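You operate a simulated robot arm through the tools that you are given. There is no shell and no other tool. Be economical: measure what you need, move in short steps, check, and stop when the job is done.

The job below is to be done with a simulated robot arm. You get a single attempt, and the scene is never put back.

TASK
Ready the green vase for flowers: fill it to its line and stand it on the mats.
Fine: fill from the can and put it back; the dish moves off the mats to the counter by the fern.

It is judged by the outcome, as a careful person would: the job done as asked, and still so three seconds after it is handed in. It fails if anything else is knocked over, pushed out of place, dropped, spilled or broken.

THE ROBOT
A 6-joint arm with a two-finger parallel gripper, fixed in place. Base frame: the origin is at the foot of the arm, x ahead of it, y to its left, z up. Units: mm, degrees, N and s.
Its first joint turns from -66.0 to 66.0 degrees. Payload 2.7 kg.
Tool frame: the origin (TCP) lies between the finger pads and is the grasp point; the fingertips stand 23 mm ahead of it; z points along the fingers, y is the line along which they close. Largest opening 94 mm; finger width 38, thickness 10; the body of the gripper, 54 by 96 mm, starts 39 mm behind the TCP.
Orientation is told as [roll, pitch, yaw] about the base's x, y, z axes, in that order, counted from this pose: with the fingers straight down and closing along the base's y, the tool's x points along the base's -x, its y along +y and its z along -z.

THE INTERFACE
- The arm moves only by the tool apply_moves. Its argument "targets" is a list of rows, each a list of 2 entries, a list of its own where there are three numbers: the shift along the base's x, y, z in units of 20 mm (1.0 is 20 mm), then the turn, a rotation vector about the base's x, y, z in units of 6 degrees (1.0 is 6 degrees). In form: [[[x, y, z], [rx, ry, rz]], ...]. A call has 1 to 12 rows; each row shifts and turns the commanded pose from where the row before left it. "hand" is the finger opening in mm, from 0 to 94, set as the call begins (left out, the last holds). A call with a number of a shift or a turn outside -1 to 1 is refused whole. Rows are played at 5 a second. More than 50 mm and 8.6 degrees between two rows, or a gripper value outside its range, and nothing of the call is played. A pose out of reach is approached as far as the arm can. The call stops where the force on the tool passes 40 N (or 10 N more than at its start, if that is more) or the arm is blocked; 0.2 s more then pass. The fingers move at their own pace (about 45 mm/s each) and stop on an object; they squeeze with about 42 N. The grip force told is the motor's: it shows also when the fingers shut on nothing. Time passes only in rows, and 0.2 s behind the last, so rows that do not move let the fingers close. The reply holds the time, the measured pose of the TCP, the force on the tool along the base axes, the opening and the grip force, in the units named above and with some noise, and new pictures: "show" is both (left out), scene, wrist or none.
- Cameras (640 x 400 px; columns grow to the right, rows downward): "scene" is fixed at [81.6, -428.1, 1411.4]; the picture's right is [0.64, -0.77, 0.00], its down [-0.45, -0.37, -0.81] and it looks along [0.62, 0.51, -0.59] (base axes); focal length 214 px, centre (320, 200). "wrist" rides on the gripper at [86, 16, -74] in the tool frame; the picture's right is [-0.18, 0.98, 0.00], its down [-0.58, -0.11, -0.81] and it looks along [-0.79, -0.15, 0.59] (tool axes); focal length 243 px, centre (320, 200). There is no depth. A picture from a camera that has moved, and an enlarged one, comes with that camera's place and axes in the base frame and with its lens. The place of the scene camera against the robot may be out by one fixed shift of up to 25 mm in any direction.
- close_up(camera, box): a new picture of the part [left, top, right, bottom] of that camera's present view, enlarged. No time passes.
- job_done(): hands the job in; it is judged then, once.

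Go step by step. Nothing tells you positions but the pictures and the camera data: compare them with the known pose of the tool, close in by small moves and look again before you grip or let go. The budget is 120 turns and 170 pictures, counting those below and the enlarged ones. Unless the task says otherwise, let go and move clear before handing in, and close with one line.

The tools are called after ">>>" by a JSON object that holds its "api" and its "payload". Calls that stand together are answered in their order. apply_moves: Moves the arm, as the interface text tells. Its arguments: {"type":"object","properties":{"targets":{"type":"array"},"hand":{"type":"number"},"show":{"type":"string","enum":["both","scene","wrist","none"]}},"required":["targets"]} The other tools are called the same way: close_up (camera, box) takes an enlarged picture of a part of a camera's view; job_done () hands the job in.

At the start:

```text
time_s: 0.0
eef_pos: [355.0, -56.4, 1295.3]
orientation: [0.0, 0.0, 0.0]
contact_force: [-0.1, -0.5, -1.0]
finger_gap: 93.9
gripper_force: 0.1
```

scene: 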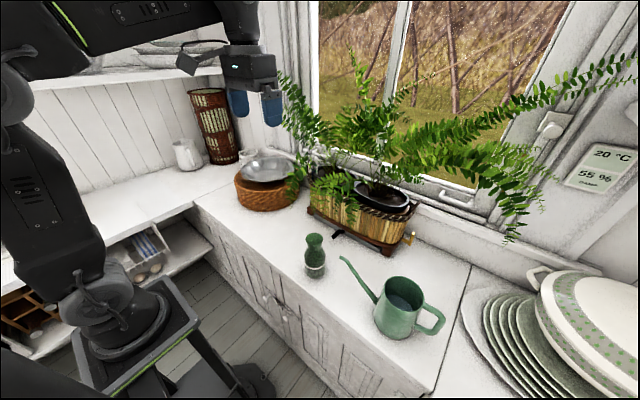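
wrist: 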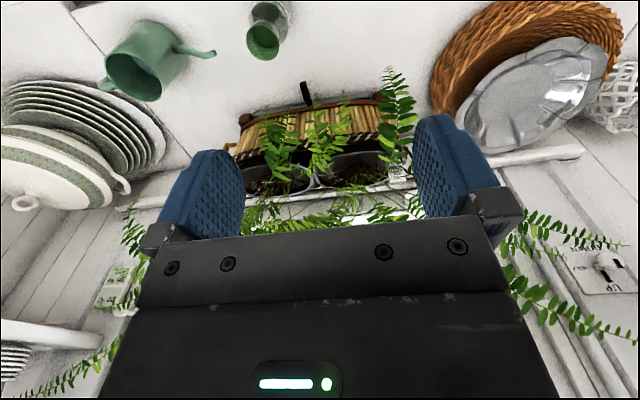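

I see the counter with a green vase, a watering can, a fern planter and a glass dish on a wicker stack (probably the mats). I'll look closer before I move.

>>> {"api": "close_up", "payload": {"camera": "scene", "box": [270, 210, 470, 335]}}

>>> {"api": "close_up", "payload": {"camera": "scene", "box": [170, 120, 330, 220]}}

>>> {"api": "close_up", "payload": {"camera": "wrist", "box": [80, 0, 320, 150]}}

>>> {"api": "close_up", "payload": {"camera": "wrist", "box": [400, 0, 640, 150]}}

```text
3.20 times, centred on (370, 272) of scene
camera zoom: at [81.6, -428.1, 1411.4], right [0.64, -0.77, 0.0], down [-0.45, -0.37, -0.81], along [0.62, 0.51, -0.59], focal length 686 px, centre (160, -32)
```

zoom: 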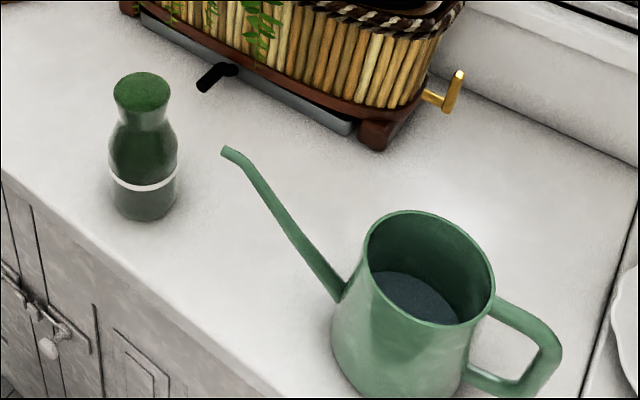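

```text
4.00 times, centred on (250, 170) of scene
camera zoom: at [81.6, -428.1, 1411.4], right [0.64, -0.77, 0.0], down [-0.45, -0.37, -0.81], along [0.62, 0.51, -0.59], focal length 858 px, centre (600, 320)
```

zoom: 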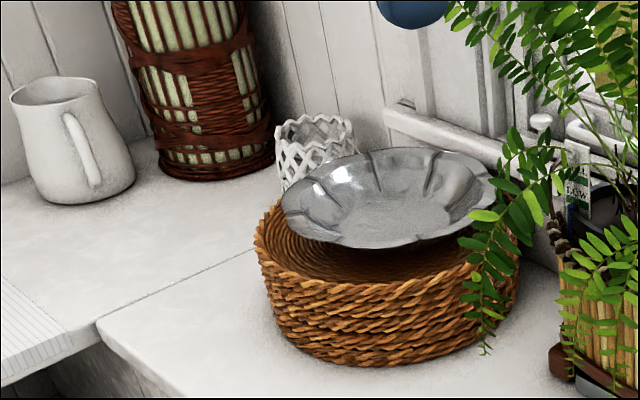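

```text
2.67 times, centred on (200, 75) of wrist
camera zoom: at [268.2, -40.8, 1369.8], right [0.18, 0.98, 0.0], down [0.58, -0.11, 0.81], along [0.79, -0.15, -0.59], focal length 647 px, centre (640, 533)
```

zoom: 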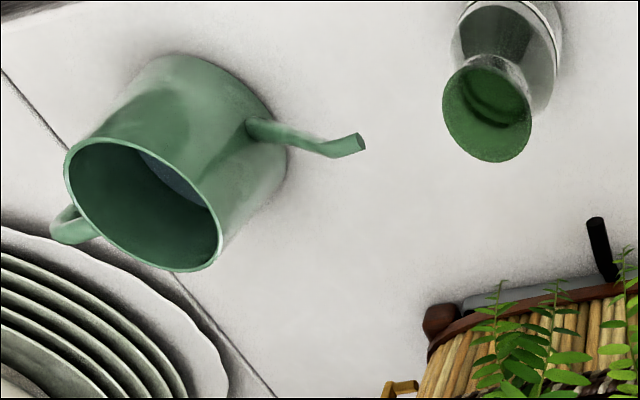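

```text
2.67 times, centred on (520, 75) of wrist
camera zoom: at [268.2, -40.8, 1369.8], right [0.18, 0.98, 0.0], down [0.58, -0.11, 0.81], along [0.79, -0.15, -0.59], focal length 647 px, centre (-213, 533)
```

zoom: 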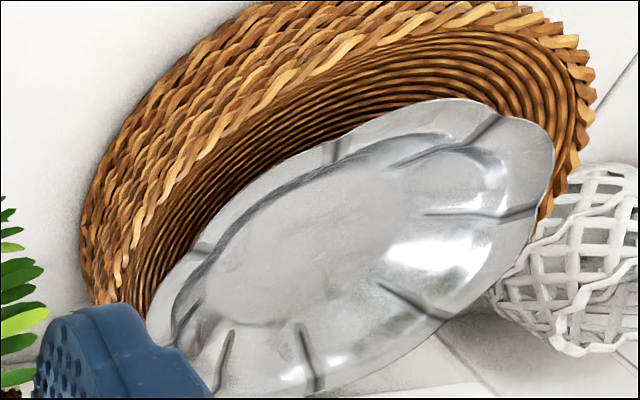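

The vase seems to stand near (397,-148) with the counter near z≈807; the mats and dish are farther to the left and back. I'll zoom in on the gripper to find the scene camera's shift.

>>> {"api": "close_up", "payload": {"camera": "scene", "box": [208, 60, 304, 120]}}

>>> {"api": "close_up", "payload": {"camera": "scene", "box": [280, 160, 440, 260]}}

```text
6.67 times, centred on (256, 90) of scene
camera zoom: at [81.6, -428.1, 1411.4], right [0.64, -0.77, 0.0], down [-0.45, -0.37, -0.81], along [0.62, 0.51, -0.59], focal length 1430 px, centre (747, 933)
```

zoom: 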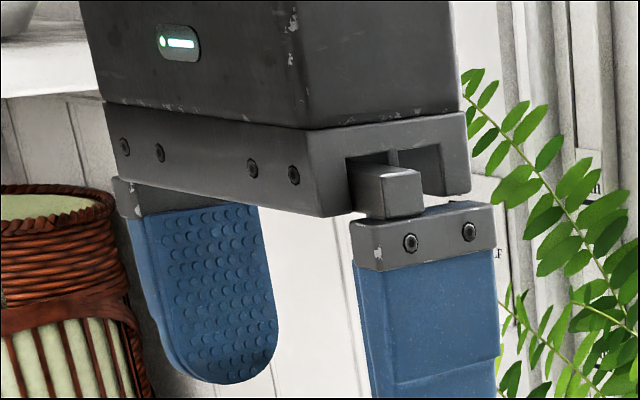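

```text
4.00 times, centred on (360, 210) of scene
camera zoom: at [81.6, -428.1, 1411.4], right [0.64, -0.77, 0.0], down [-0.45, -0.37, -0.81], along [0.62, 0.51, -0.59], focal length 858 px, centre (160, 160)
```

zoom: 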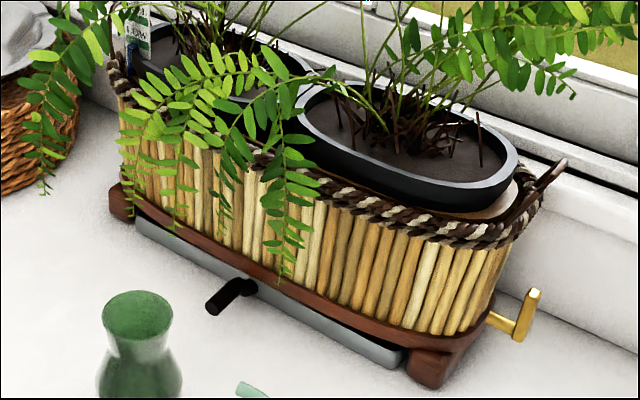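

The gripper check suggests the camera shift is about (+6,-20,-11), which puts the counter near z≈776, the vase mouth near (411,-160,940) and the mats near (600,330). I'll move the arm toward the mats for a closer view.

>>> {"api": "apply_moves", "payload": {"targets": [[[0, 1, -0.3], [0, 0, 0]], [[0, 1, -0.3], [0, 0, 0]], [[0, 1, -0.3], [0, 0, 0]], [[0, 1, -0.3], [0, 0, 0]], [[0, 1, -0.3], [0, 0, 0]], [[0, 1, -0.3], [0, 0, 0]], [[0, 1, -0.3], [0, 0, 0]], [[0, 1, -0.3], [0, 0, 0]], [[0, 1, -0.3], [0, 0, 0]], [[0, 1, -0.3], [0, 0, 0]], [[0, 1, -0.3], [0, 0, 0]], [[0, 1, -0.3], [0, 0, 0]]]}}

```text
time_s: 2.6
eef_pos: [354.3, 181.8, 1223.7]
orientation: [0.0, 0.0, -0.1]
contact_force: [-0.1, -0.1, 0.2]
finger_gap: 94.0
gripper_force: 0.1
camera wrist: at [268.1, 197.4, 1297.4], right [0.19, 0.98, 0.0], down [0.58, -0.11, 0.81], along [0.79, -0.15, -0.59], focal length 243 px, centre (320, 200)
```

scene: 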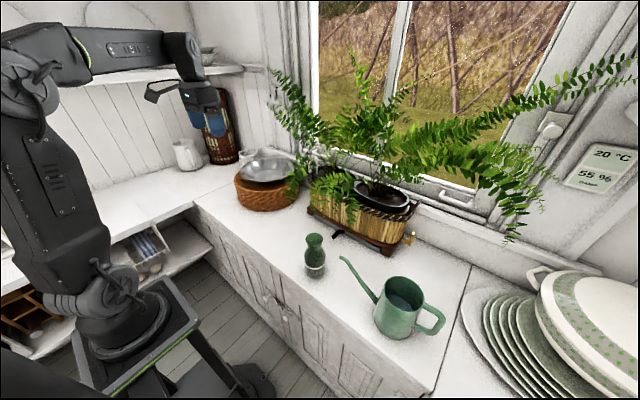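
wrist: 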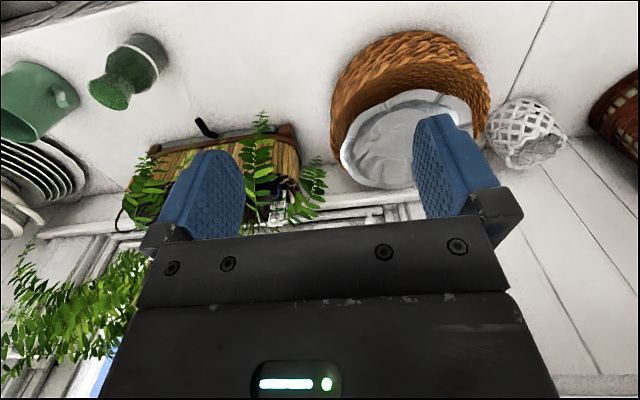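

The mats seem to be centred near (600,300), with the dish on their back part. I'll move nearer, stay high, and look again.

>>> {"api": "apply_moves", "payload": {"targets": [[[0.5, 0.6, -0.3], [0, 0, 0]], [[0.5, 0.6, -0.3], [0, 0, 0]], [[0.5, 0.6, -0.3], [0, 0, 0]], [[0.5, 0.6, -0.3], [0, 0, 0]], [[0.5, 0.6, -0.3], [0, 0, 0]], [[0.5, 0.6, -0.3], [0, 0, 0]], [[0.5, 0.6, -0.3], [0, 0, 0]], [[0.5, 0.6, -0.3], [0, 0, 0]]]}}

>>> {"api": "close_up", "payload": {"camera": "wrist", "box": [180, 0, 500, 200]}}

>>> {"api": "close_up", "payload": {"camera": "scene", "box": [180, 110, 340, 210]}}

```text
time_s: 4.4
eef_pos: [435.7, 279.0, 1176.8]
orientation: [0.0, 0.0, 0.0]
contact_force: [0.6, 1.0, 0.3]
finger_gap: 93.9
gripper_force: 0.2
camera wrist: at [349.2, 294.7, 1250.5], right [0.18, 0.98, 0.0], down [0.58, -0.11, 0.81], along [0.79, -0.15, -0.59], focal length 243 px, centre (320, 200)
```

scene: 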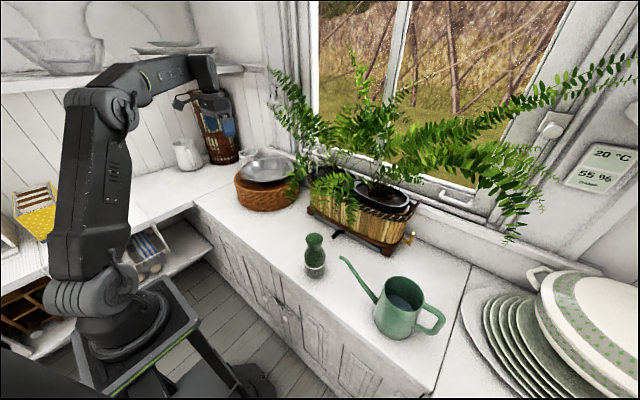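
wrist: 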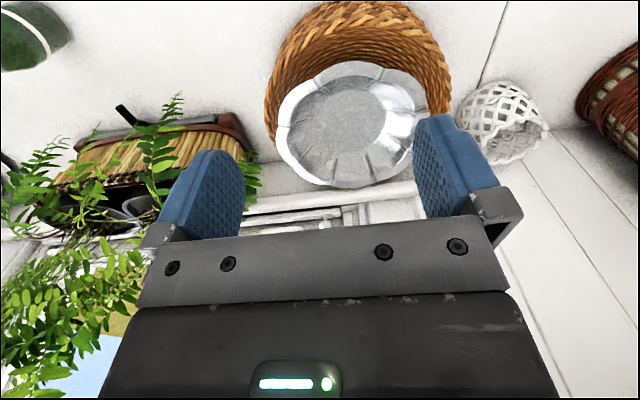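

```text
2.00 times, centred on (340, 100) of wrist
camera zoom: at [349.2, 294.7, 1250.5], right [0.18, 0.98, 0.0], down [0.58, -0.11, 0.81], along [0.79, -0.15, -0.59], focal length 485 px, centre (280, 400)
```

zoom: 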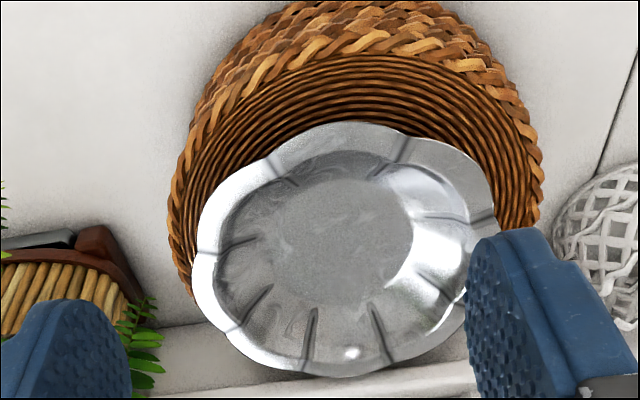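

```text
4.00 times, centred on (260, 160) of scene
camera zoom: at [81.6, -428.1, 1411.4], right [0.64, -0.77, 0.0], down [-0.45, -0.37, -0.81], along [0.62, 0.51, -0.59], focal length 858 px, centre (560, 360)
```

zoom: 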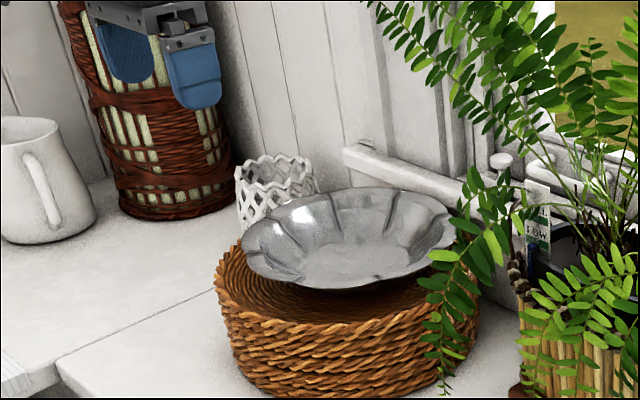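

The dish looks about 250 mm across, with its rim centre near (624,300,925). I'll grip its front rim with the fingers tilted forward, so I turn the tool now while it is high and clear.

>>> {"api": "apply_moves", "payload": {"targets": [[[0, 0, 0], [0, 0, 1]], [[0, 0, 0], [0, 0, 1]], [[0, 0, 0], [0, 0, 1]], [[0, 0, 0], [0, 0, 1]], [[0, 0, 0], [0, 0, 1]], [[0, 0, 0], [0, 0, 1]], [[0, 0, 0], [0, 0, 1]], [[0, 0, 0], [0, 0, 1]], [[0, 0, 0], [0, 0, 1]], [[0, 0, 0], [0, 0, 1]], [[0, 0, 0], [0, 0, 1]], [[0, 0, 0], [0, 0, 1]]], "show": "none"}}

>>> {"api": "apply_moves", "payload": {"targets": [[[0, 0, 0], [0, 0, 1]], [[0, 0, 0], [0, 0, 1]], [[0, 0, 0], [0, 0, 1]], [[0, 0, 0], [0, -1, 0]], [[0, 0, 0], [0, -1, 0]], [[0, 0, 0], [0, -1, 0]], [[0, 0, 0], [0, -1, 0]], [[0, 0, 0], [0, -1, 0]], [[0, 0, 0], [0, -1, 0]]]}}

```text
time_s: 7.0
eef_pos: [434.6, 279.7, 1174.9]
orientation: [-0.1, 0.0, 72.1]
contact_force: [-0.1, -0.2, -0.3]
finger_gap: 94.1
gripper_force: 0.2
```

```text
time_s: 9.0
eef_pos: [435.3, 280.5, 1175.3]
orientation: [-36.1, 0.1, 90.0]
contact_force: [0.7, -1.0, 0.0]
finger_gap: 94.0
gripper_force: 0.1
camera wrist: at [377.4, 192.1, 1225.9], right [-0.79, 0.18, -0.58], down [-0.39, 0.58, 0.72], along [0.47, 0.79, -0.39], focal length 243 px, centre (320, 200)
```

scene: 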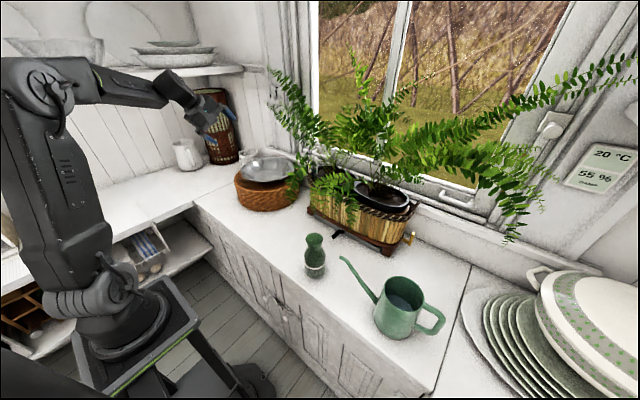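
wrist: 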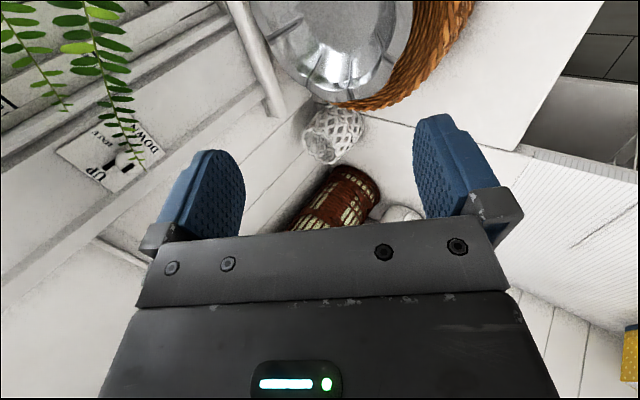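

The tool is now tilted 36° forward with the fingers closing in the x–z plane. I'll go down close to the front rim and check.

>>> {"api": "apply_moves", "payload": {"targets": [[[0.14, 0.1, -0.95], [0, 0, 0]], [[0.14, 0.1, -0.95], [0, 0, 0]], [[0.14, 0.1, -0.95], [0, 0, 0]], [[0.14, 0.1, -0.95], [0, 0, 0]], [[0.14, 0.1, -0.95], [0, 0, 0]], [[0.14, 0.1, -0.95], [0, 0, 0]], [[0.14, 0.1, -0.95], [0, 0, 0]], [[0.14, 0.1, -0.95], [0, 0, 0]], [[0.14, 0.1, -0.95], [0, 0, 0]]], "hand": 60}}

>>> {"api": "close_up", "payload": {"camera": "scene", "box": [200, 120, 328, 200]}}

```text
time_s: 11.0
eef_pos: [459.6, 298.4, 1006.5]
orientation: [-36.1, -0.1, 90.0]
contact_force: [0.8, -0.4, -0.6]
finger_gap: 60.1
gripper_force: 0.0
camera wrist: at [402.0, 210.8, 1056.7], right [-0.8, 0.19, -0.58], down [-0.39, 0.58, 0.72], along [0.47, 0.79, -0.39], focal length 243 px, centre (320, 200)
```

scene: 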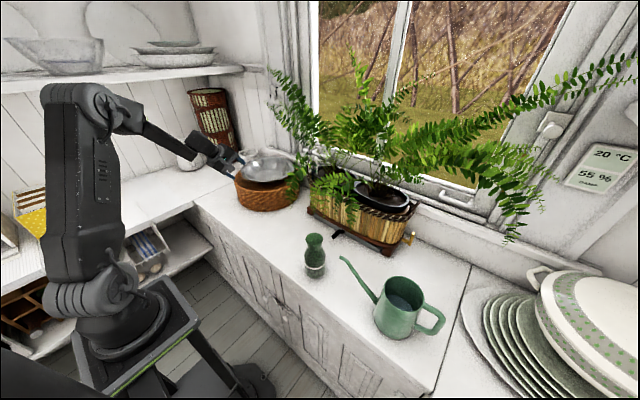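
wrist: 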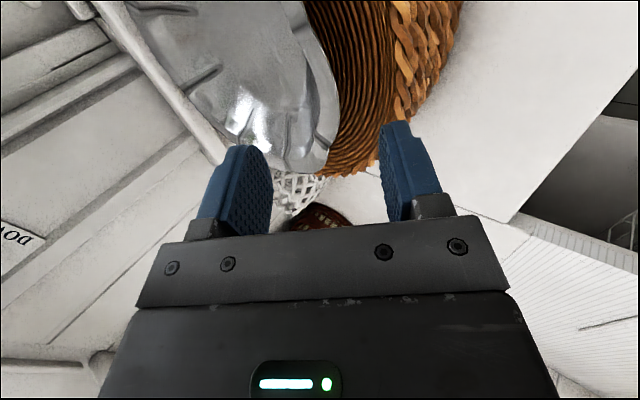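

```text
5.00 times, centred on (264, 160) of scene
camera zoom: at [81.6, -428.1, 1411.4], right [0.64, -0.77, 0.0], down [-0.45, -0.37, -0.81], along [0.62, 0.51, -0.59], focal length 1072 px, centre (600, 400)
```

zoom: 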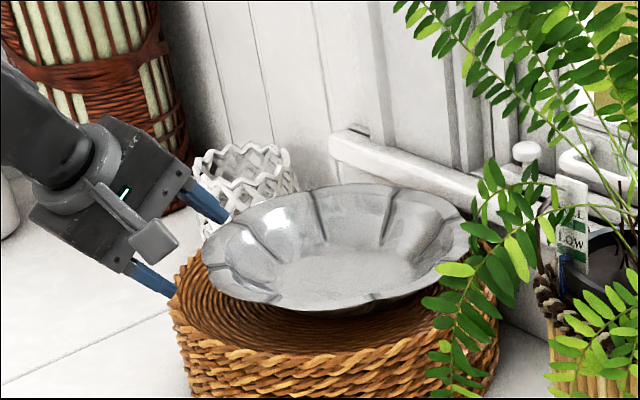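

The fingers straddle the rim well, but the dish is shallow, so its wall slopes gently. I'll tilt the tool farther, to about 60° from vertical, and line up outside the front rim.

>>> {"api": "apply_moves", "payload": {"targets": [[[-0.15, 0, -0.2], [0, -1, 0]], [[-0.15, 0, -0.3], [0, -1, 0]], [[-0.15, 0, -0.8], [0, -1, 0]], [[-0.15, 0, -0.9], [0, -1, 0]]], "hand": 50}}

>>> {"api": "close_up", "payload": {"camera": "scene", "box": [200, 120, 328, 200]}}

>>> {"api": "close_up", "payload": {"camera": "wrist", "box": [200, 20, 456, 180]}}

```text
time_s: 12.0
eef_pos: [450.4, 298.0, 960.6]
orientation: [-60.2, 0.0, 90.0]
contact_force: [-0.9, -0.1, -0.2]
finger_gap: 50.2
gripper_force: 0.1
camera wrist: at [376.8, 210.5, 984.0], right [-0.49, 0.18, -0.85], down [-0.64, 0.58, 0.5], along [0.59, 0.79, -0.17], focal length 243 px, centre (320, 200)
```

scene: 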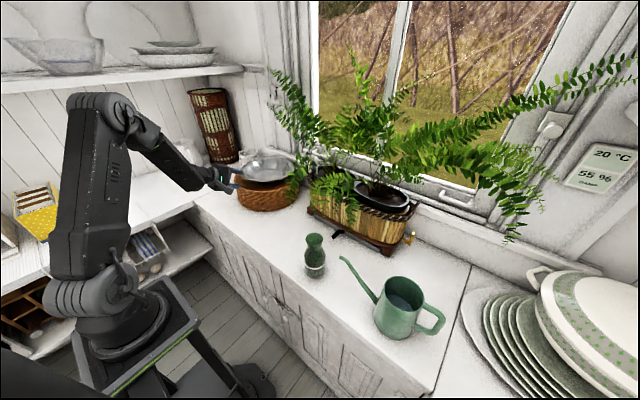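
wrist: 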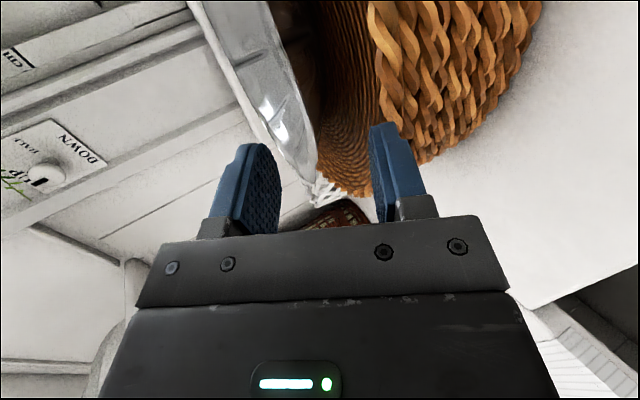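

```text
5.00 times, centred on (264, 160) of scene
camera zoom: at [81.6, -428.1, 1411.4], right [0.64, -0.77, 0.0], down [-0.45, -0.37, -0.81], along [0.62, 0.51, -0.59], focal length 1072 px, centre (600, 400)
```

zoom: 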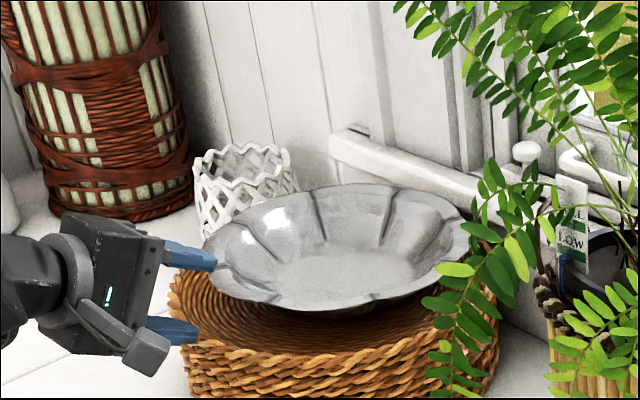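

```text
2.50 times, centred on (328, 100) of wrist
camera zoom: at [376.8, 210.5, 984.0], right [-0.49, 0.18, -0.85], down [-0.64, 0.58, 0.5], along [0.59, 0.79, -0.17], focal length 606 px, centre (300, 450)
```

zoom: 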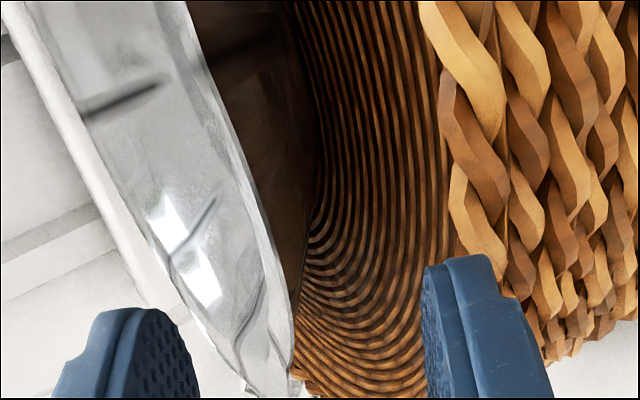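

The rim front is now measured at about (487,298,945), nearly on the tool axis. I'll narrow the fingers and move in partway along the tool axis.

>>> {"api": "apply_moves", "payload": {"targets": [[[0, 0, 0], [0, 0, 0]], [[0.5, 0, -0.1], [0, 0, 0]], [[0.5, 0, -0.2], [0, 0, 0]], [[0.5, 0, -0.25], [0, 0, 0]]], "hand": 38}}

>>> {"api": "close_up", "payload": {"camera": "scene", "box": [208, 140, 272, 180]}}

>>> {"api": "close_up", "payload": {"camera": "wrist", "box": [200, 60, 456, 220]}}

```text
time_s: 13.0
eef_pos: [479.1, 298.6, 948.9]
orientation: [-60.0, 0.0, 90.0]
contact_force: [0.4, 0.3, -0.3]
finger_gap: 38.1
gripper_force: 0.0
camera wrist: at [406.1, 210.9, 971.7], right [-0.49, 0.18, -0.85], down [-0.64, 0.58, 0.5], along [0.59, 0.79, -0.17], focal length 243 px, centre (320, 200)
```

scene: 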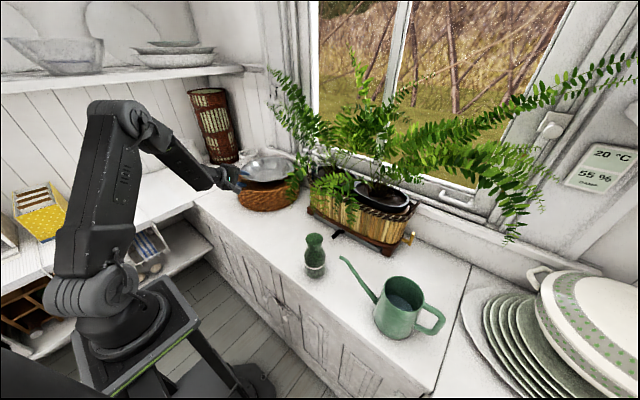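
wrist: 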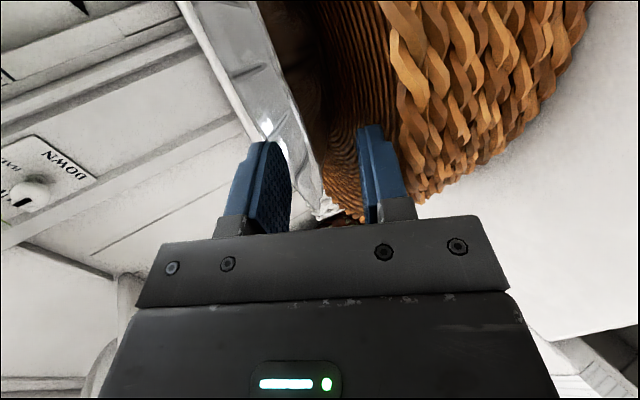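

```text
10.00 times, centred on (240, 160) of scene
camera zoom: at [81.6, -428.1, 1411.4], right [0.64, -0.77, 0.0], down [-0.45, -0.37, -0.81], along [0.62, 0.51, -0.59], focal length 2145 px, centre (1120, 600)
```

zoom: 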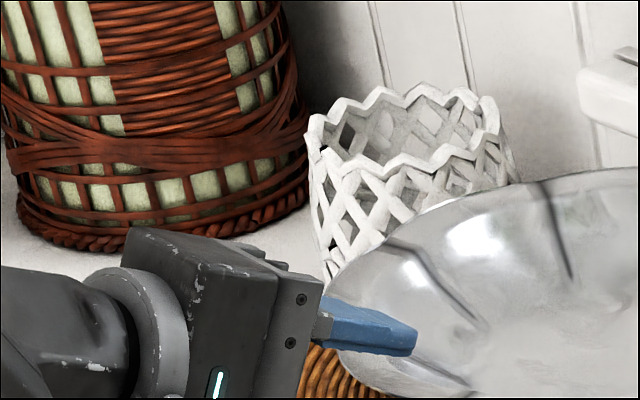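

```text
2.50 times, centred on (328, 140) of wrist
camera zoom: at [406.1, 210.9, 971.7], right [-0.49, 0.18, -0.85], down [-0.64, 0.58, 0.5], along [0.59, 0.79, -0.17], focal length 606 px, centre (300, 350)
```

zoom: 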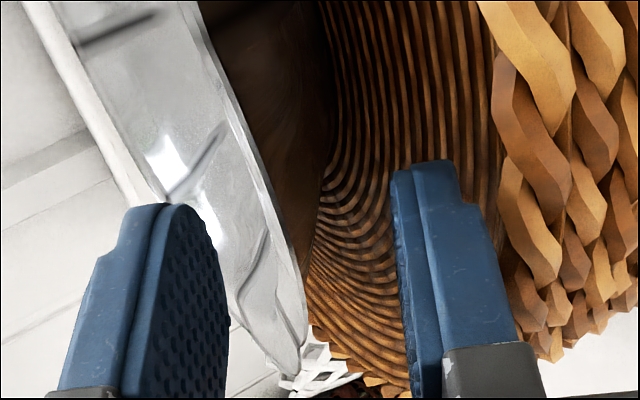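

The rim runs through the middle of the gap, with one finger above it and one below. I'll go in a little further and close.

>>> {"api": "apply_moves", "payload": {"targets": [[[0.4, 0, -0.2], [0, 0, 0]], [[0.4, 0, -0.2], [0, 0, 0]]], "show": "none"}}

>>> {"api": "close_up", "payload": {"camera": "wrist", "box": [200, 60, 456, 220]}}

```text
time_s: 13.6
eef_pos: [494.8, 297.4, 941.7]
orientation: [-60.0, -0.1, 89.9]
contact_force: [-1.1, 0.4, 0.6]
finger_gap: 37.9
gripper_force: 0.0
```

```text
2.50 times, centred on (328, 140) of wrist
camera zoom: at [421.7, 210.4, 964.2], right [-0.49, 0.18, -0.85], down [-0.64, 0.58, 0.5], along [0.59, 0.79, -0.17], focal length 606 px, centre (300, 350)
```

zoom: 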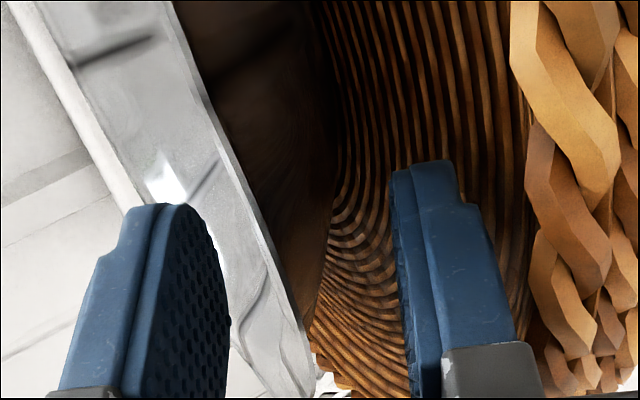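

Everything lines up, so I close on the rim.

>>> {"api": "apply_moves", "payload": {"targets": [[[0, 0, 0], [0, 0, 0]], [[0, 0, 0], [0, 0, 0]], [[0, 0, 0], [0, 0, 0]], [[0, 0, 0], [0, 0, 0]]], "hand": 0, "show": "wrist"}}

>>> {"api": "close_up", "payload": {"camera": "scene", "box": [200, 120, 328, 200]}}

```text
time_s: 14.6
eef_pos: [495.5, 297.9, 940.5]
orientation: [-59.8, 0.1, 90.0]
contact_force: [0.2, 0.3, -4.2]
finger_gap: 6.9
gripper_force: 41.7
camera wrist: at [421.3, 210.3, 963.3], right [-0.49, 0.18, -0.85], down [-0.64, 0.58, 0.5], along [0.59, 0.79, -0.17], focal length 243 px, centre (320, 200)
```

wrist: 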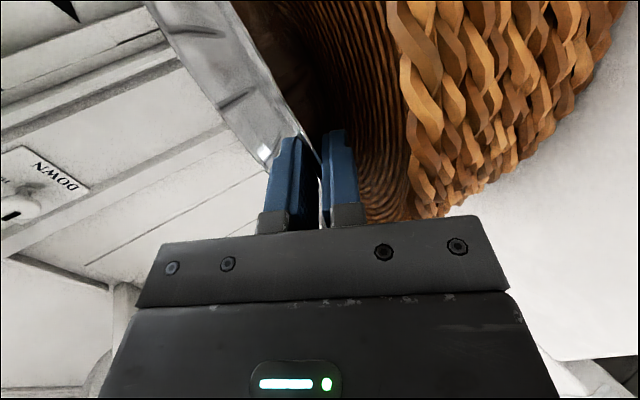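

```text
5.00 times, centred on (264, 160) of scene
camera zoom: at [81.7, -428.1, 1411.4], right [0.64, -0.77, 0.0], down [-0.45, -0.37, -0.81], along [0.62, 0.51, -0.59], focal length 1072 px, centre (600, 400)
```

zoom: 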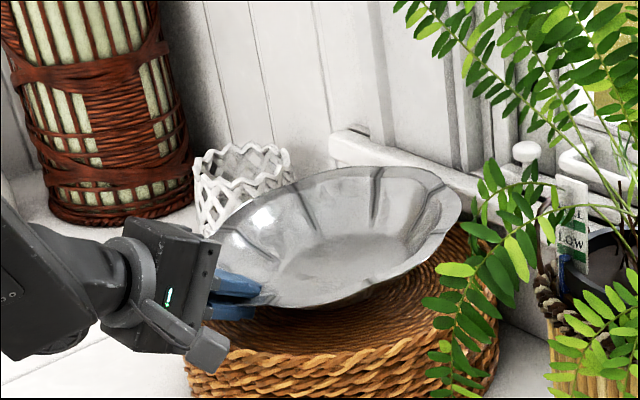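

The dish is held at 7 mm opening, with its far side tipped up a little. I'll lift gently, pull back from the fern, and then level it.

>>> {"api": "apply_moves", "payload": {"targets": [[[0, 0, 0.3], [0, 0, 0]], [[0, 0, 0.5], [0, 0, 0]], [[-0.1, 0, 0.6], [0, 0, 0]], [[-0.3, 0, 0.6], [0, 0, 0]], [[-0.4, 0, 0.5], [0, 0, 0]]]}}

>>> {"api": "close_up", "payload": {"camera": "scene", "box": [200, 120, 328, 200]}}

```text
time_s: 15.8
eef_pos: [478.8, 296.4, 990.6]
orientation: [-59.9, 0.0, 90.1]
contact_force: [-0.1, -0.2, -3.9]
finger_gap: 6.8
gripper_force: 42.5
camera wrist: at [406.2, 209.5, 1014.0], right [-0.49, 0.18, -0.85], down [-0.64, 0.58, 0.5], along [0.59, 0.79, -0.17], focal length 243 px, centre (320, 200)
```

scene: 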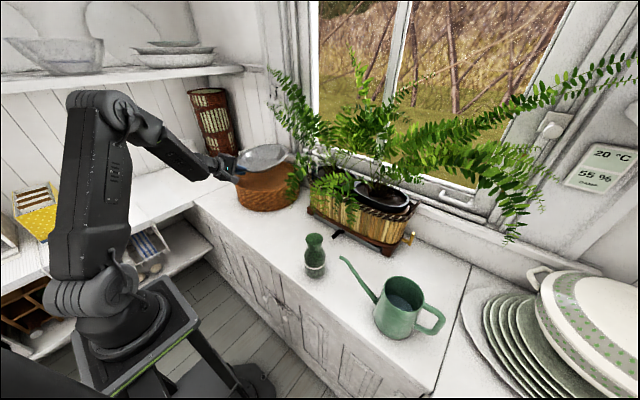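
wrist: 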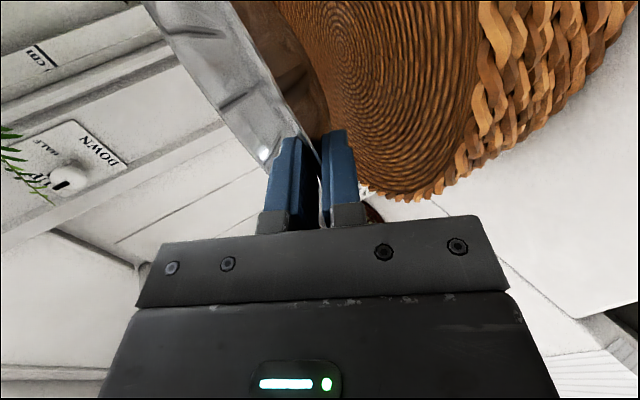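

```text
5.00 times, centred on (264, 160) of scene
camera zoom: at [81.7, -428.1, 1411.4], right [0.64, -0.77, 0.0], down [-0.45, -0.37, -0.81], along [0.62, 0.51, -0.59], focal length 1072 px, centre (600, 400)
```

zoom: 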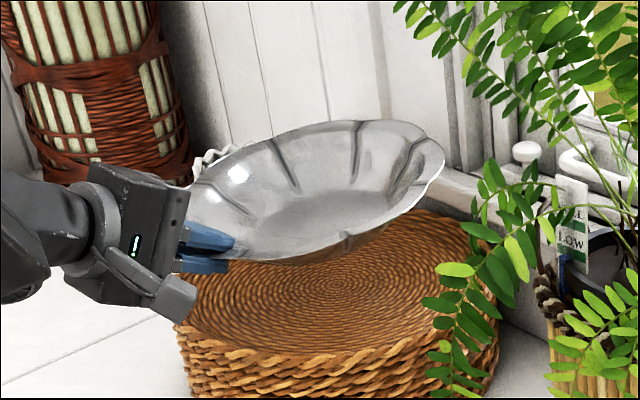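

The dish is lifted cleanly off the mats. I'll pull it back toward the base away from the fern and level it by pitching the tool.

>>> {"api": "apply_moves", "payload": {"targets": [[[-0.9, 0, 0.2], [0, 0.5, 0]], [[-0.9, 0, 0.2], [0, 0.5, 0]], [[-0.9, 0, 0], [0, 0.5, 0]], [[-0.9, 0, 0], [0, 0.5, 0]], [[-0.9, 0, 0], [0, 0.5, 0]], [[-0.9, 0, 0], [0, 0.5, 0]]], "show": "scene"}}

>>> {"api": "close_up", "payload": {"camera": "scene", "box": [184, 120, 312, 200]}}

```text
time_s: 17.2
eef_pos: [371.3, 298.1, 1000.9]
orientation: [-41.8, 0.0, 90.1]
contact_force: [0.2, -0.1, -3.6]
finger_gap: 6.9
gripper_force: 42.0
```

scene: 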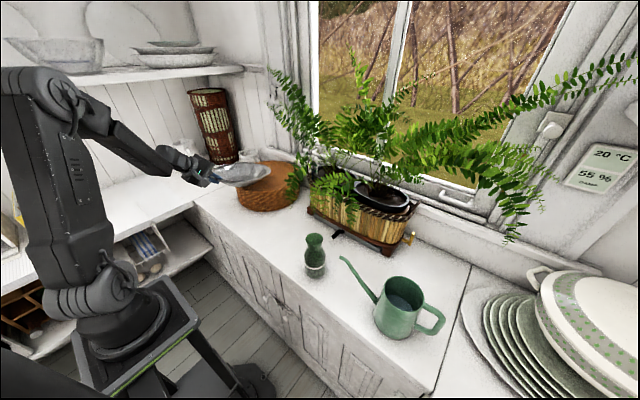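

```text
5.00 times, centred on (248, 160) of scene
camera zoom: at [81.6, -428.1, 1411.4], right [0.64, -0.77, 0.0], down [-0.45, -0.37, -0.81], along [0.62, 0.51, -0.59], focal length 1072 px, centre (680, 400)
```

zoom: 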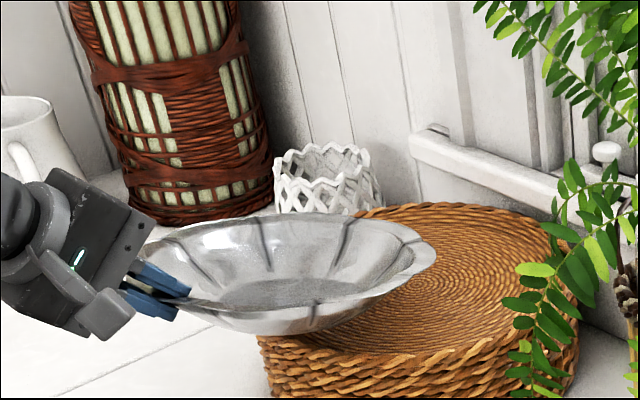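

The dish is nearly level, but I need a better judgement of its tilt. I'll look through the wrist camera.

>>> {"api": "close_up", "payload": {"camera": "wrist", "box": [0, 0, 640, 400]}}

>>> {"api": "close_up", "payload": {"camera": "scene", "box": [204, 150, 276, 195]}}

```text
1.00 times, centred on (320, 200) of wrist
camera zoom: at [308.7, 210.0, 1044.6], right [-0.73, 0.18, -0.66], down [-0.46, 0.58, 0.67], along [0.51, 0.79, -0.34], focal length 243 px, centre (320, 200)
```

zoom: 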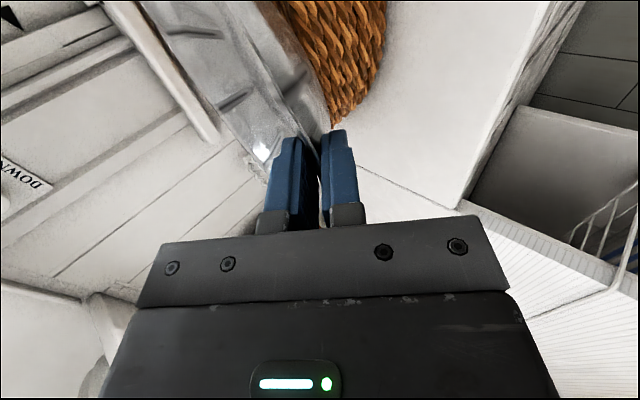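

```text
8.89 times, centred on (240, 172) of scene
camera zoom: at [81.6, -428.1, 1411.4], right [0.64, -0.77, 0.0], down [-0.45, -0.37, -0.81], along [0.62, 0.51, -0.59], focal length 1906 px, centre (1031, 444)
```

zoom: 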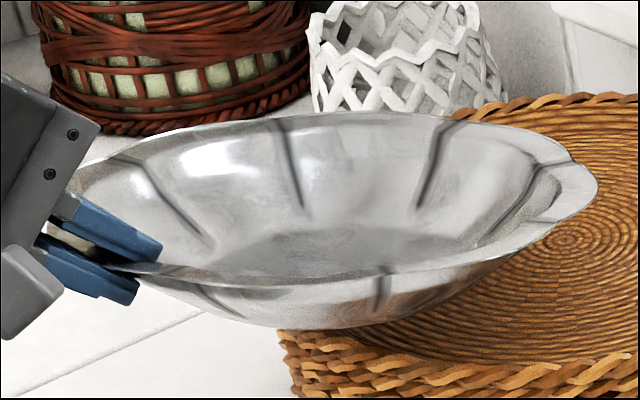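

The dish now leans about 12° forward-down, so I'll tilt back that much while carrying it right to the open counter in front of the fern, at about (481,32).

>>> {"api": "apply_moves", "payload": {"targets": [[[0, -0.9, 0], [0, -0.5, 0]], [[0, -0.95, 0], [0, -0.5, 0]], [[0, -0.95, 0], [0, -0.5, 0]], [[0, -0.95, 0], [0, -0.5, 0]], [[0, -0.95, 0], [0, 0, 0]], [[0, -0.95, 0], [0, 0, 0]], [[0, -0.95, 0], [0, 0, 0]], [[0, -0.95, 0], [0, 0, 0]], [[0, -0.95, 0], [0, 0, 0]], [[0, -0.95, 0], [0, 0, 0]], [[0, -0.95, 0], [0, 0, 0]], [[0, -0.95, 0], [0, 0, 0]]]}}

>>> {"api": "close_up", "payload": {"camera": "scene", "box": [200, 140, 360, 240]}}

```text
time_s: 19.8
eef_pos: [373.9, 82.4, 998.8]
orientation: [-54.0, 0.0, 89.8]
contact_force: [0.0, -0.7, -3.5]
finger_gap: 6.9
gripper_force: 42.4
out of reach, approached as far as the arm can: row 12
camera wrist: at [303.7, -4.8, 1030.4], right [-0.58, 0.18, -0.8], down [-0.59, 0.58, 0.56], along [0.57, 0.79, -0.23], focal length 243 px, centre (320, 200)
```

scene: 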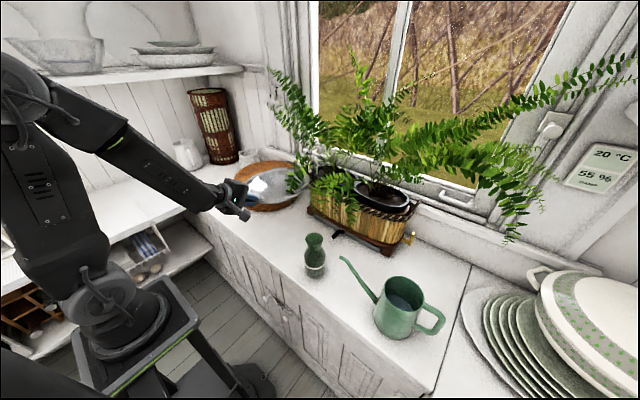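
wrist: 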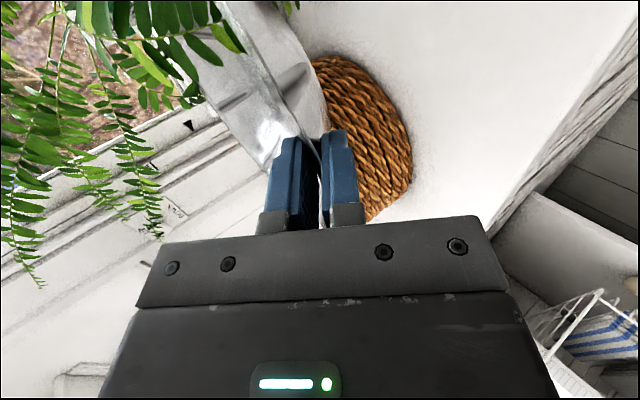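

```text
4.00 times, centred on (280, 190) of scene
camera zoom: at [81.6, -428.1, 1411.4], right [0.64, -0.77, 0.0], down [-0.45, -0.37, -0.81], along [0.62, 0.51, -0.59], focal length 858 px, centre (480, 240)
```

zoom: 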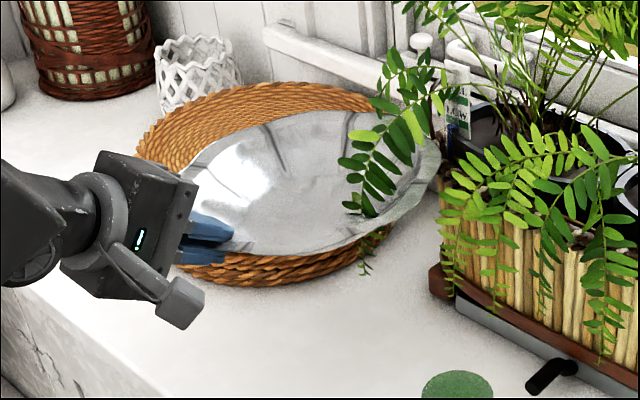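

The arm is near its inner reach limit here. I'll swing the tool's heading to the right about the vertical, which carries the dish to (478,30) with the wrist farther out.

>>> {"api": "apply_moves", "payload": {"targets": [[[0.12, 0.1, 0], [0, 0, -1]], [[0.12, 0.1, 0], [0, 0, -1]], [[0.12, 0.1, 0], [0, 0, -1]], [[0.12, 0.1, 0], [0, 0, -1]], [[0.12, 0.1, 0], [0, 0, -1]], [[0.12, 0.1, 0], [0, 0, -1]]]}}

>>> {"api": "close_up", "payload": {"camera": "scene", "box": [210, 150, 370, 250]}}

```text
time_s: 21.2
eef_pos: [387.4, 94.0, 1000.2]
orientation: [-54.1, 0.1, 53.9]
contact_force: [0.1, 0.6, -3.8]
finger_gap: 6.7
gripper_force: 41.8
camera wrist: at [279.6, 64.5, 1031.0], right [-0.36, 0.49, -0.8], down [-0.13, 0.82, 0.56], along [0.92, 0.31, -0.23], focal length 243 px, centre (320, 200)
```

scene: 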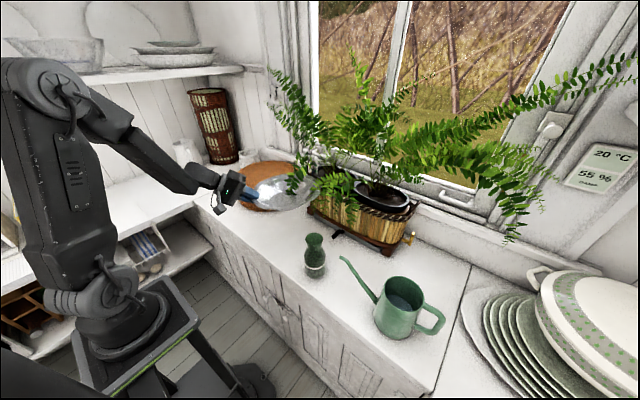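
wrist: 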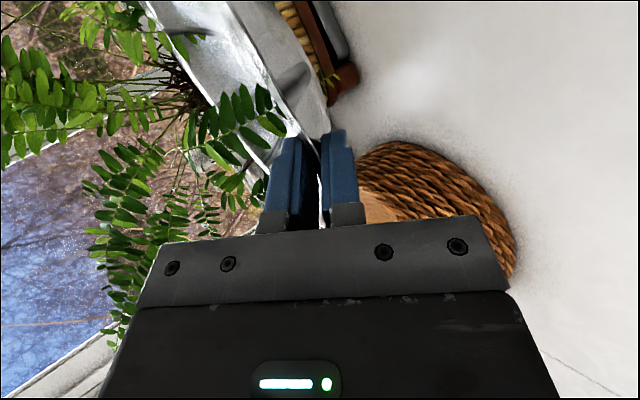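

```text
4.00 times, centred on (290, 200) of scene
camera zoom: at [81.6, -428.1, 1411.4], right [0.64, -0.77, 0.0], down [-0.45, -0.37, -0.81], along [0.62, 0.51, -0.59], focal length 858 px, centre (440, 200)
```

zoom: 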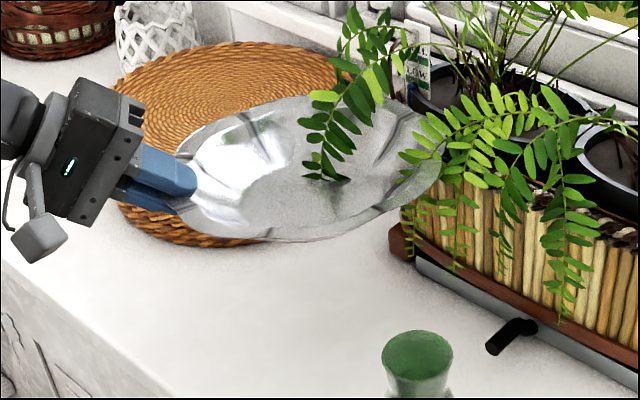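

The dish is over the open counter. I'll lower it.

>>> {"api": "apply_moves", "payload": {"targets": [[[0, 0, -1], [0, 0, 0]], [[0, 0, -1], [0, 0, 0]], [[0, 0, -1], [0, 0, 0]], [[0, 0, -1], [0, 0, 0]], [[0, 0, -1], [0, 0, 0]], [[0, 0, -1], [0, 0, 0]]]}}

>>> {"api": "close_up", "payload": {"camera": "scene", "box": [210, 160, 370, 260]}}

```text
time_s: 22.6
eef_pos: [387.9, 95.6, 880.1]
orientation: [-53.9, 0.0, 54.0]
contact_force: [-7.8, 0.5, -2.0]
finger_gap: 6.0
gripper_force: 42.0
camera wrist: at [278.8, 65.5, 910.9], right [-0.36, 0.49, -0.79], down [-0.13, 0.82, 0.56], along [0.92, 0.31, -0.23], focal length 243 px, centre (320, 200)
```

scene: 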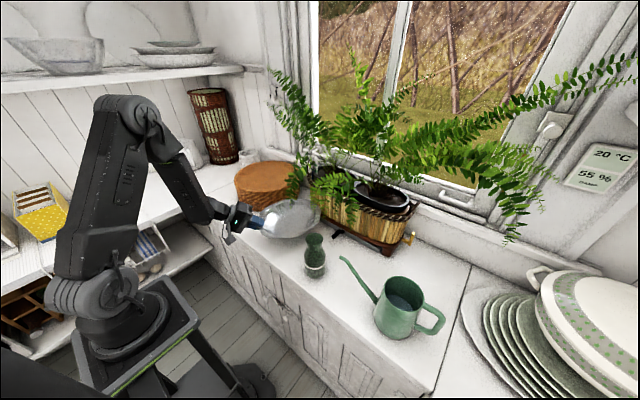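
wrist: 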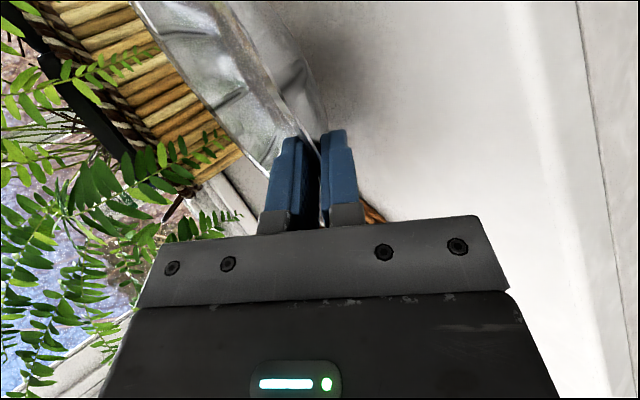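

```text
4.00 times, centred on (290, 210) of scene
camera zoom: at [81.4, -428.1, 1411.4], right [0.64, -0.77, 0.0], down [-0.45, -0.37, -0.81], along [0.62, 0.51, -0.59], focal length 858 px, centre (440, 160)
```

zoom: 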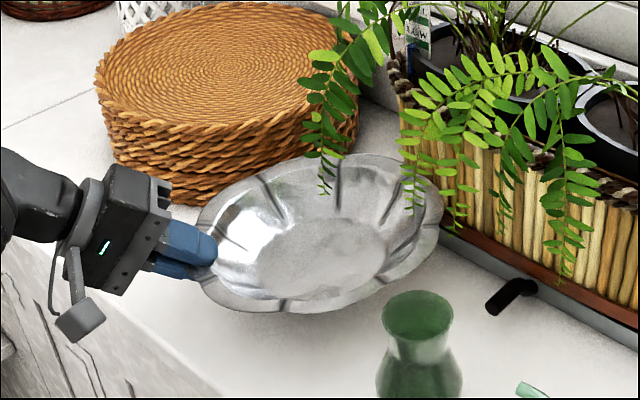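

A −8 N force along x suggests that the dish's far edge is touching the planter. I'll back off toward −x and −y and check the force again.

>>> {"api": "apply_moves", "payload": {"targets": [[[-0.4, 0, 0.2], [0, 0, 0]], [[-0.6, 0, 0], [0, 0, 0]]], "show": "none"}}

>>> {"api": "close_up", "payload": {"camera": "scene", "box": [250, 165, 410, 265]}}

>>> {"api": "close_up", "payload": {"camera": "scene", "box": [210, 160, 370, 260]}}

```text
time_s: 23.2
eef_pos: [368.0, 94.9, 886.5]
orientation: [-54.0, -0.1, 53.9]
contact_force: [0.0, -0.6, -3.7]
finger_gap: 5.7
gripper_force: 41.4
```

```text
4.00 times, centred on (330, 215) of scene
camera zoom: at [81.6, -428.1, 1411.4], right [0.64, -0.77, 0.0], down [-0.45, -0.37, -0.81], along [0.62, 0.51, -0.59], focal length 858 px, centre (280, 140)
```

zoom: 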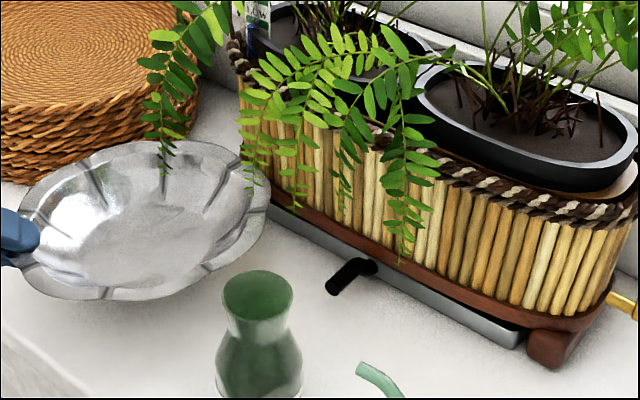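

```text
4.00 times, centred on (290, 210) of scene
camera zoom: at [81.6, -428.1, 1411.4], right [0.64, -0.77, 0.0], down [-0.45, -0.37, -0.81], along [0.62, 0.51, -0.59], focal length 858 px, centre (440, 160)
```

zoom: 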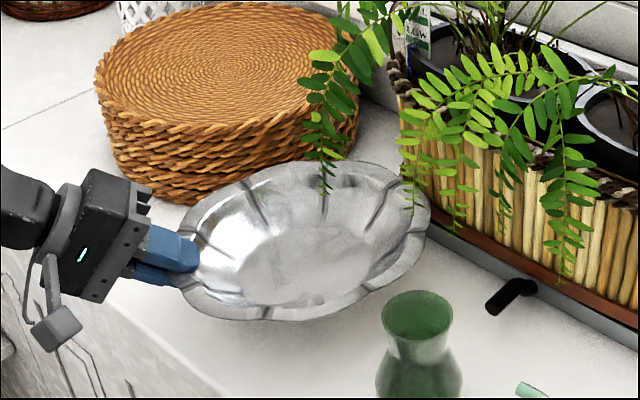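

The contact is gone after backing off, so it was the planter's bulge. I'll level the dish, whose far side is about 10° high, and lower it further.

>>> {"api": "apply_moves", "payload": {"targets": [[[0, 0, -0.5], [0.47, 0.65, 0]], [[0, 0, -0.7], [0.47, 0.65, 0]], [[0, 0, -0.8], [0, 0, 0]]], "show": "wrist"}}

>>> {"api": "close_up", "payload": {"camera": "scene", "box": [210, 160, 370, 260]}}

>>> {"api": "close_up", "payload": {"camera": "scene", "box": [280, 160, 440, 260]}}

```text
time_s: 24.0
eef_pos: [368.8, 92.9, 848.3]
orientation: [-44.8, -0.4, 53.9]
contact_force: [-6.1, -1.0, 25.4]
finger_gap: 8.8
gripper_force: 41.7
camera wrist: at [266.2, 60.6, 888.1], right [-0.45, 0.56, -0.69], down [-0.06, 0.76, 0.65], along [0.89, 0.33, -0.31], focal length 243 px, centre (320, 200)
```

wrist: 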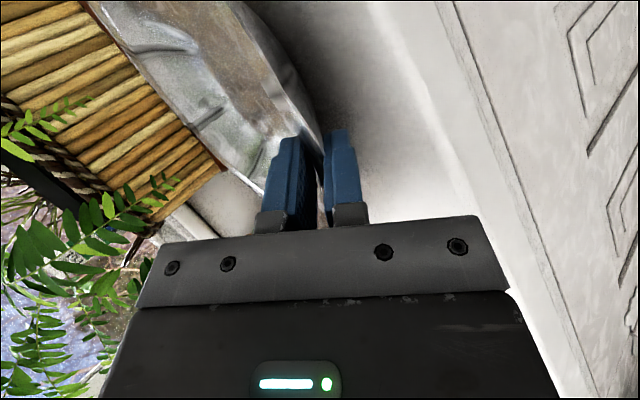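

```text
4.00 times, centred on (290, 210) of scene
camera zoom: at [81.1, -428.2, 1411.4], right [0.64, -0.77, 0.0], down [-0.45, -0.37, -0.81], along [0.62, 0.51, -0.59], focal length 858 px, centre (440, 160)
```

zoom: 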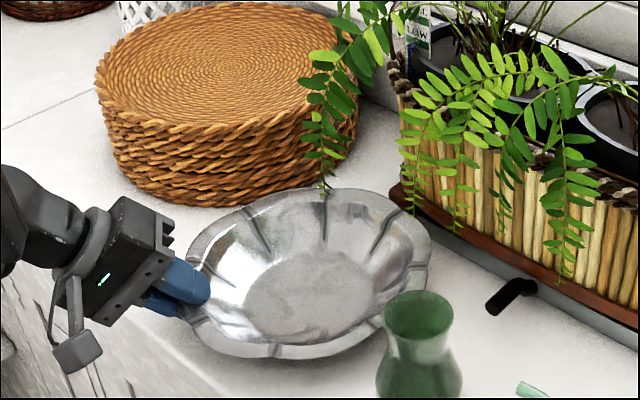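

```text
4.00 times, centred on (360, 210) of scene
camera zoom: at [81.1, -428.2, 1411.4], right [0.64, -0.77, 0.0], down [-0.45, -0.37, -0.81], along [0.62, 0.51, -0.59], focal length 858 px, centre (160, 160)
```

zoom: 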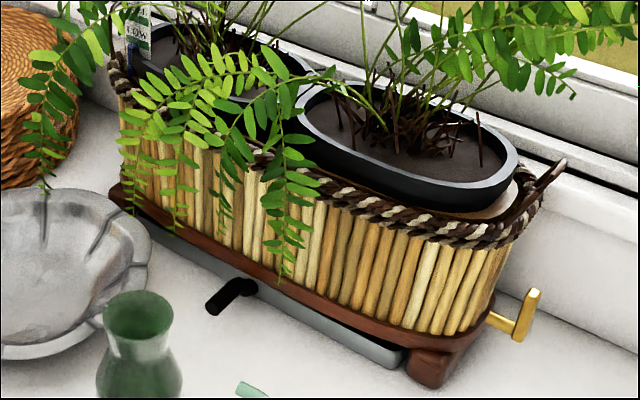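

The dish touches the counter with its far side still a bit high. I'll ease up slightly and pitch further to lay it flat.

>>> {"api": "apply_moves", "payload": {"targets": [[[0, 0, 0.2], [0.3, 0.4, 0]], [[0, 0, 0.05], [0.3, 0.4, 0]], [[0, 0, 0], [0.3, 0.4, 0]]], "show": "none"}}

>>> {"api": "close_up", "payload": {"camera": "scene", "box": [242, 190, 338, 250]}}

```text
time_s: 24.8
eef_pos: [368.8, 93.8, 850.5]
orientation: [-35.7, -0.2, 53.9]
contact_force: [7.0, -2.2, 13.6]
finger_gap: 11.2
gripper_force: 42.1
```

```text
6.67 times, centred on (290, 220) of scene
camera zoom: at [81.5, -428.2, 1411.3], right [0.64, -0.77, 0.0], down [-0.45, -0.37, -0.81], along [0.62, 0.51, -0.59], focal length 1430 px, centre (520, 67)
```

zoom: 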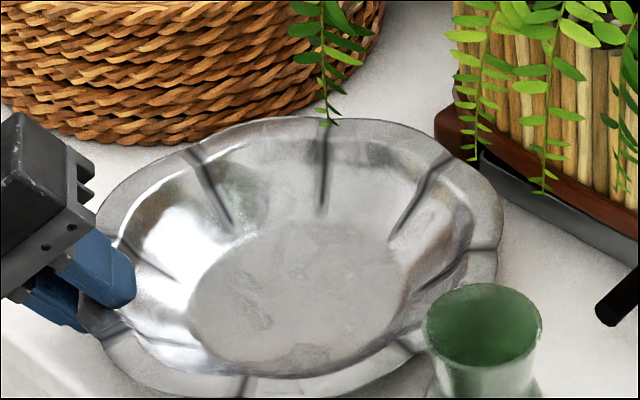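

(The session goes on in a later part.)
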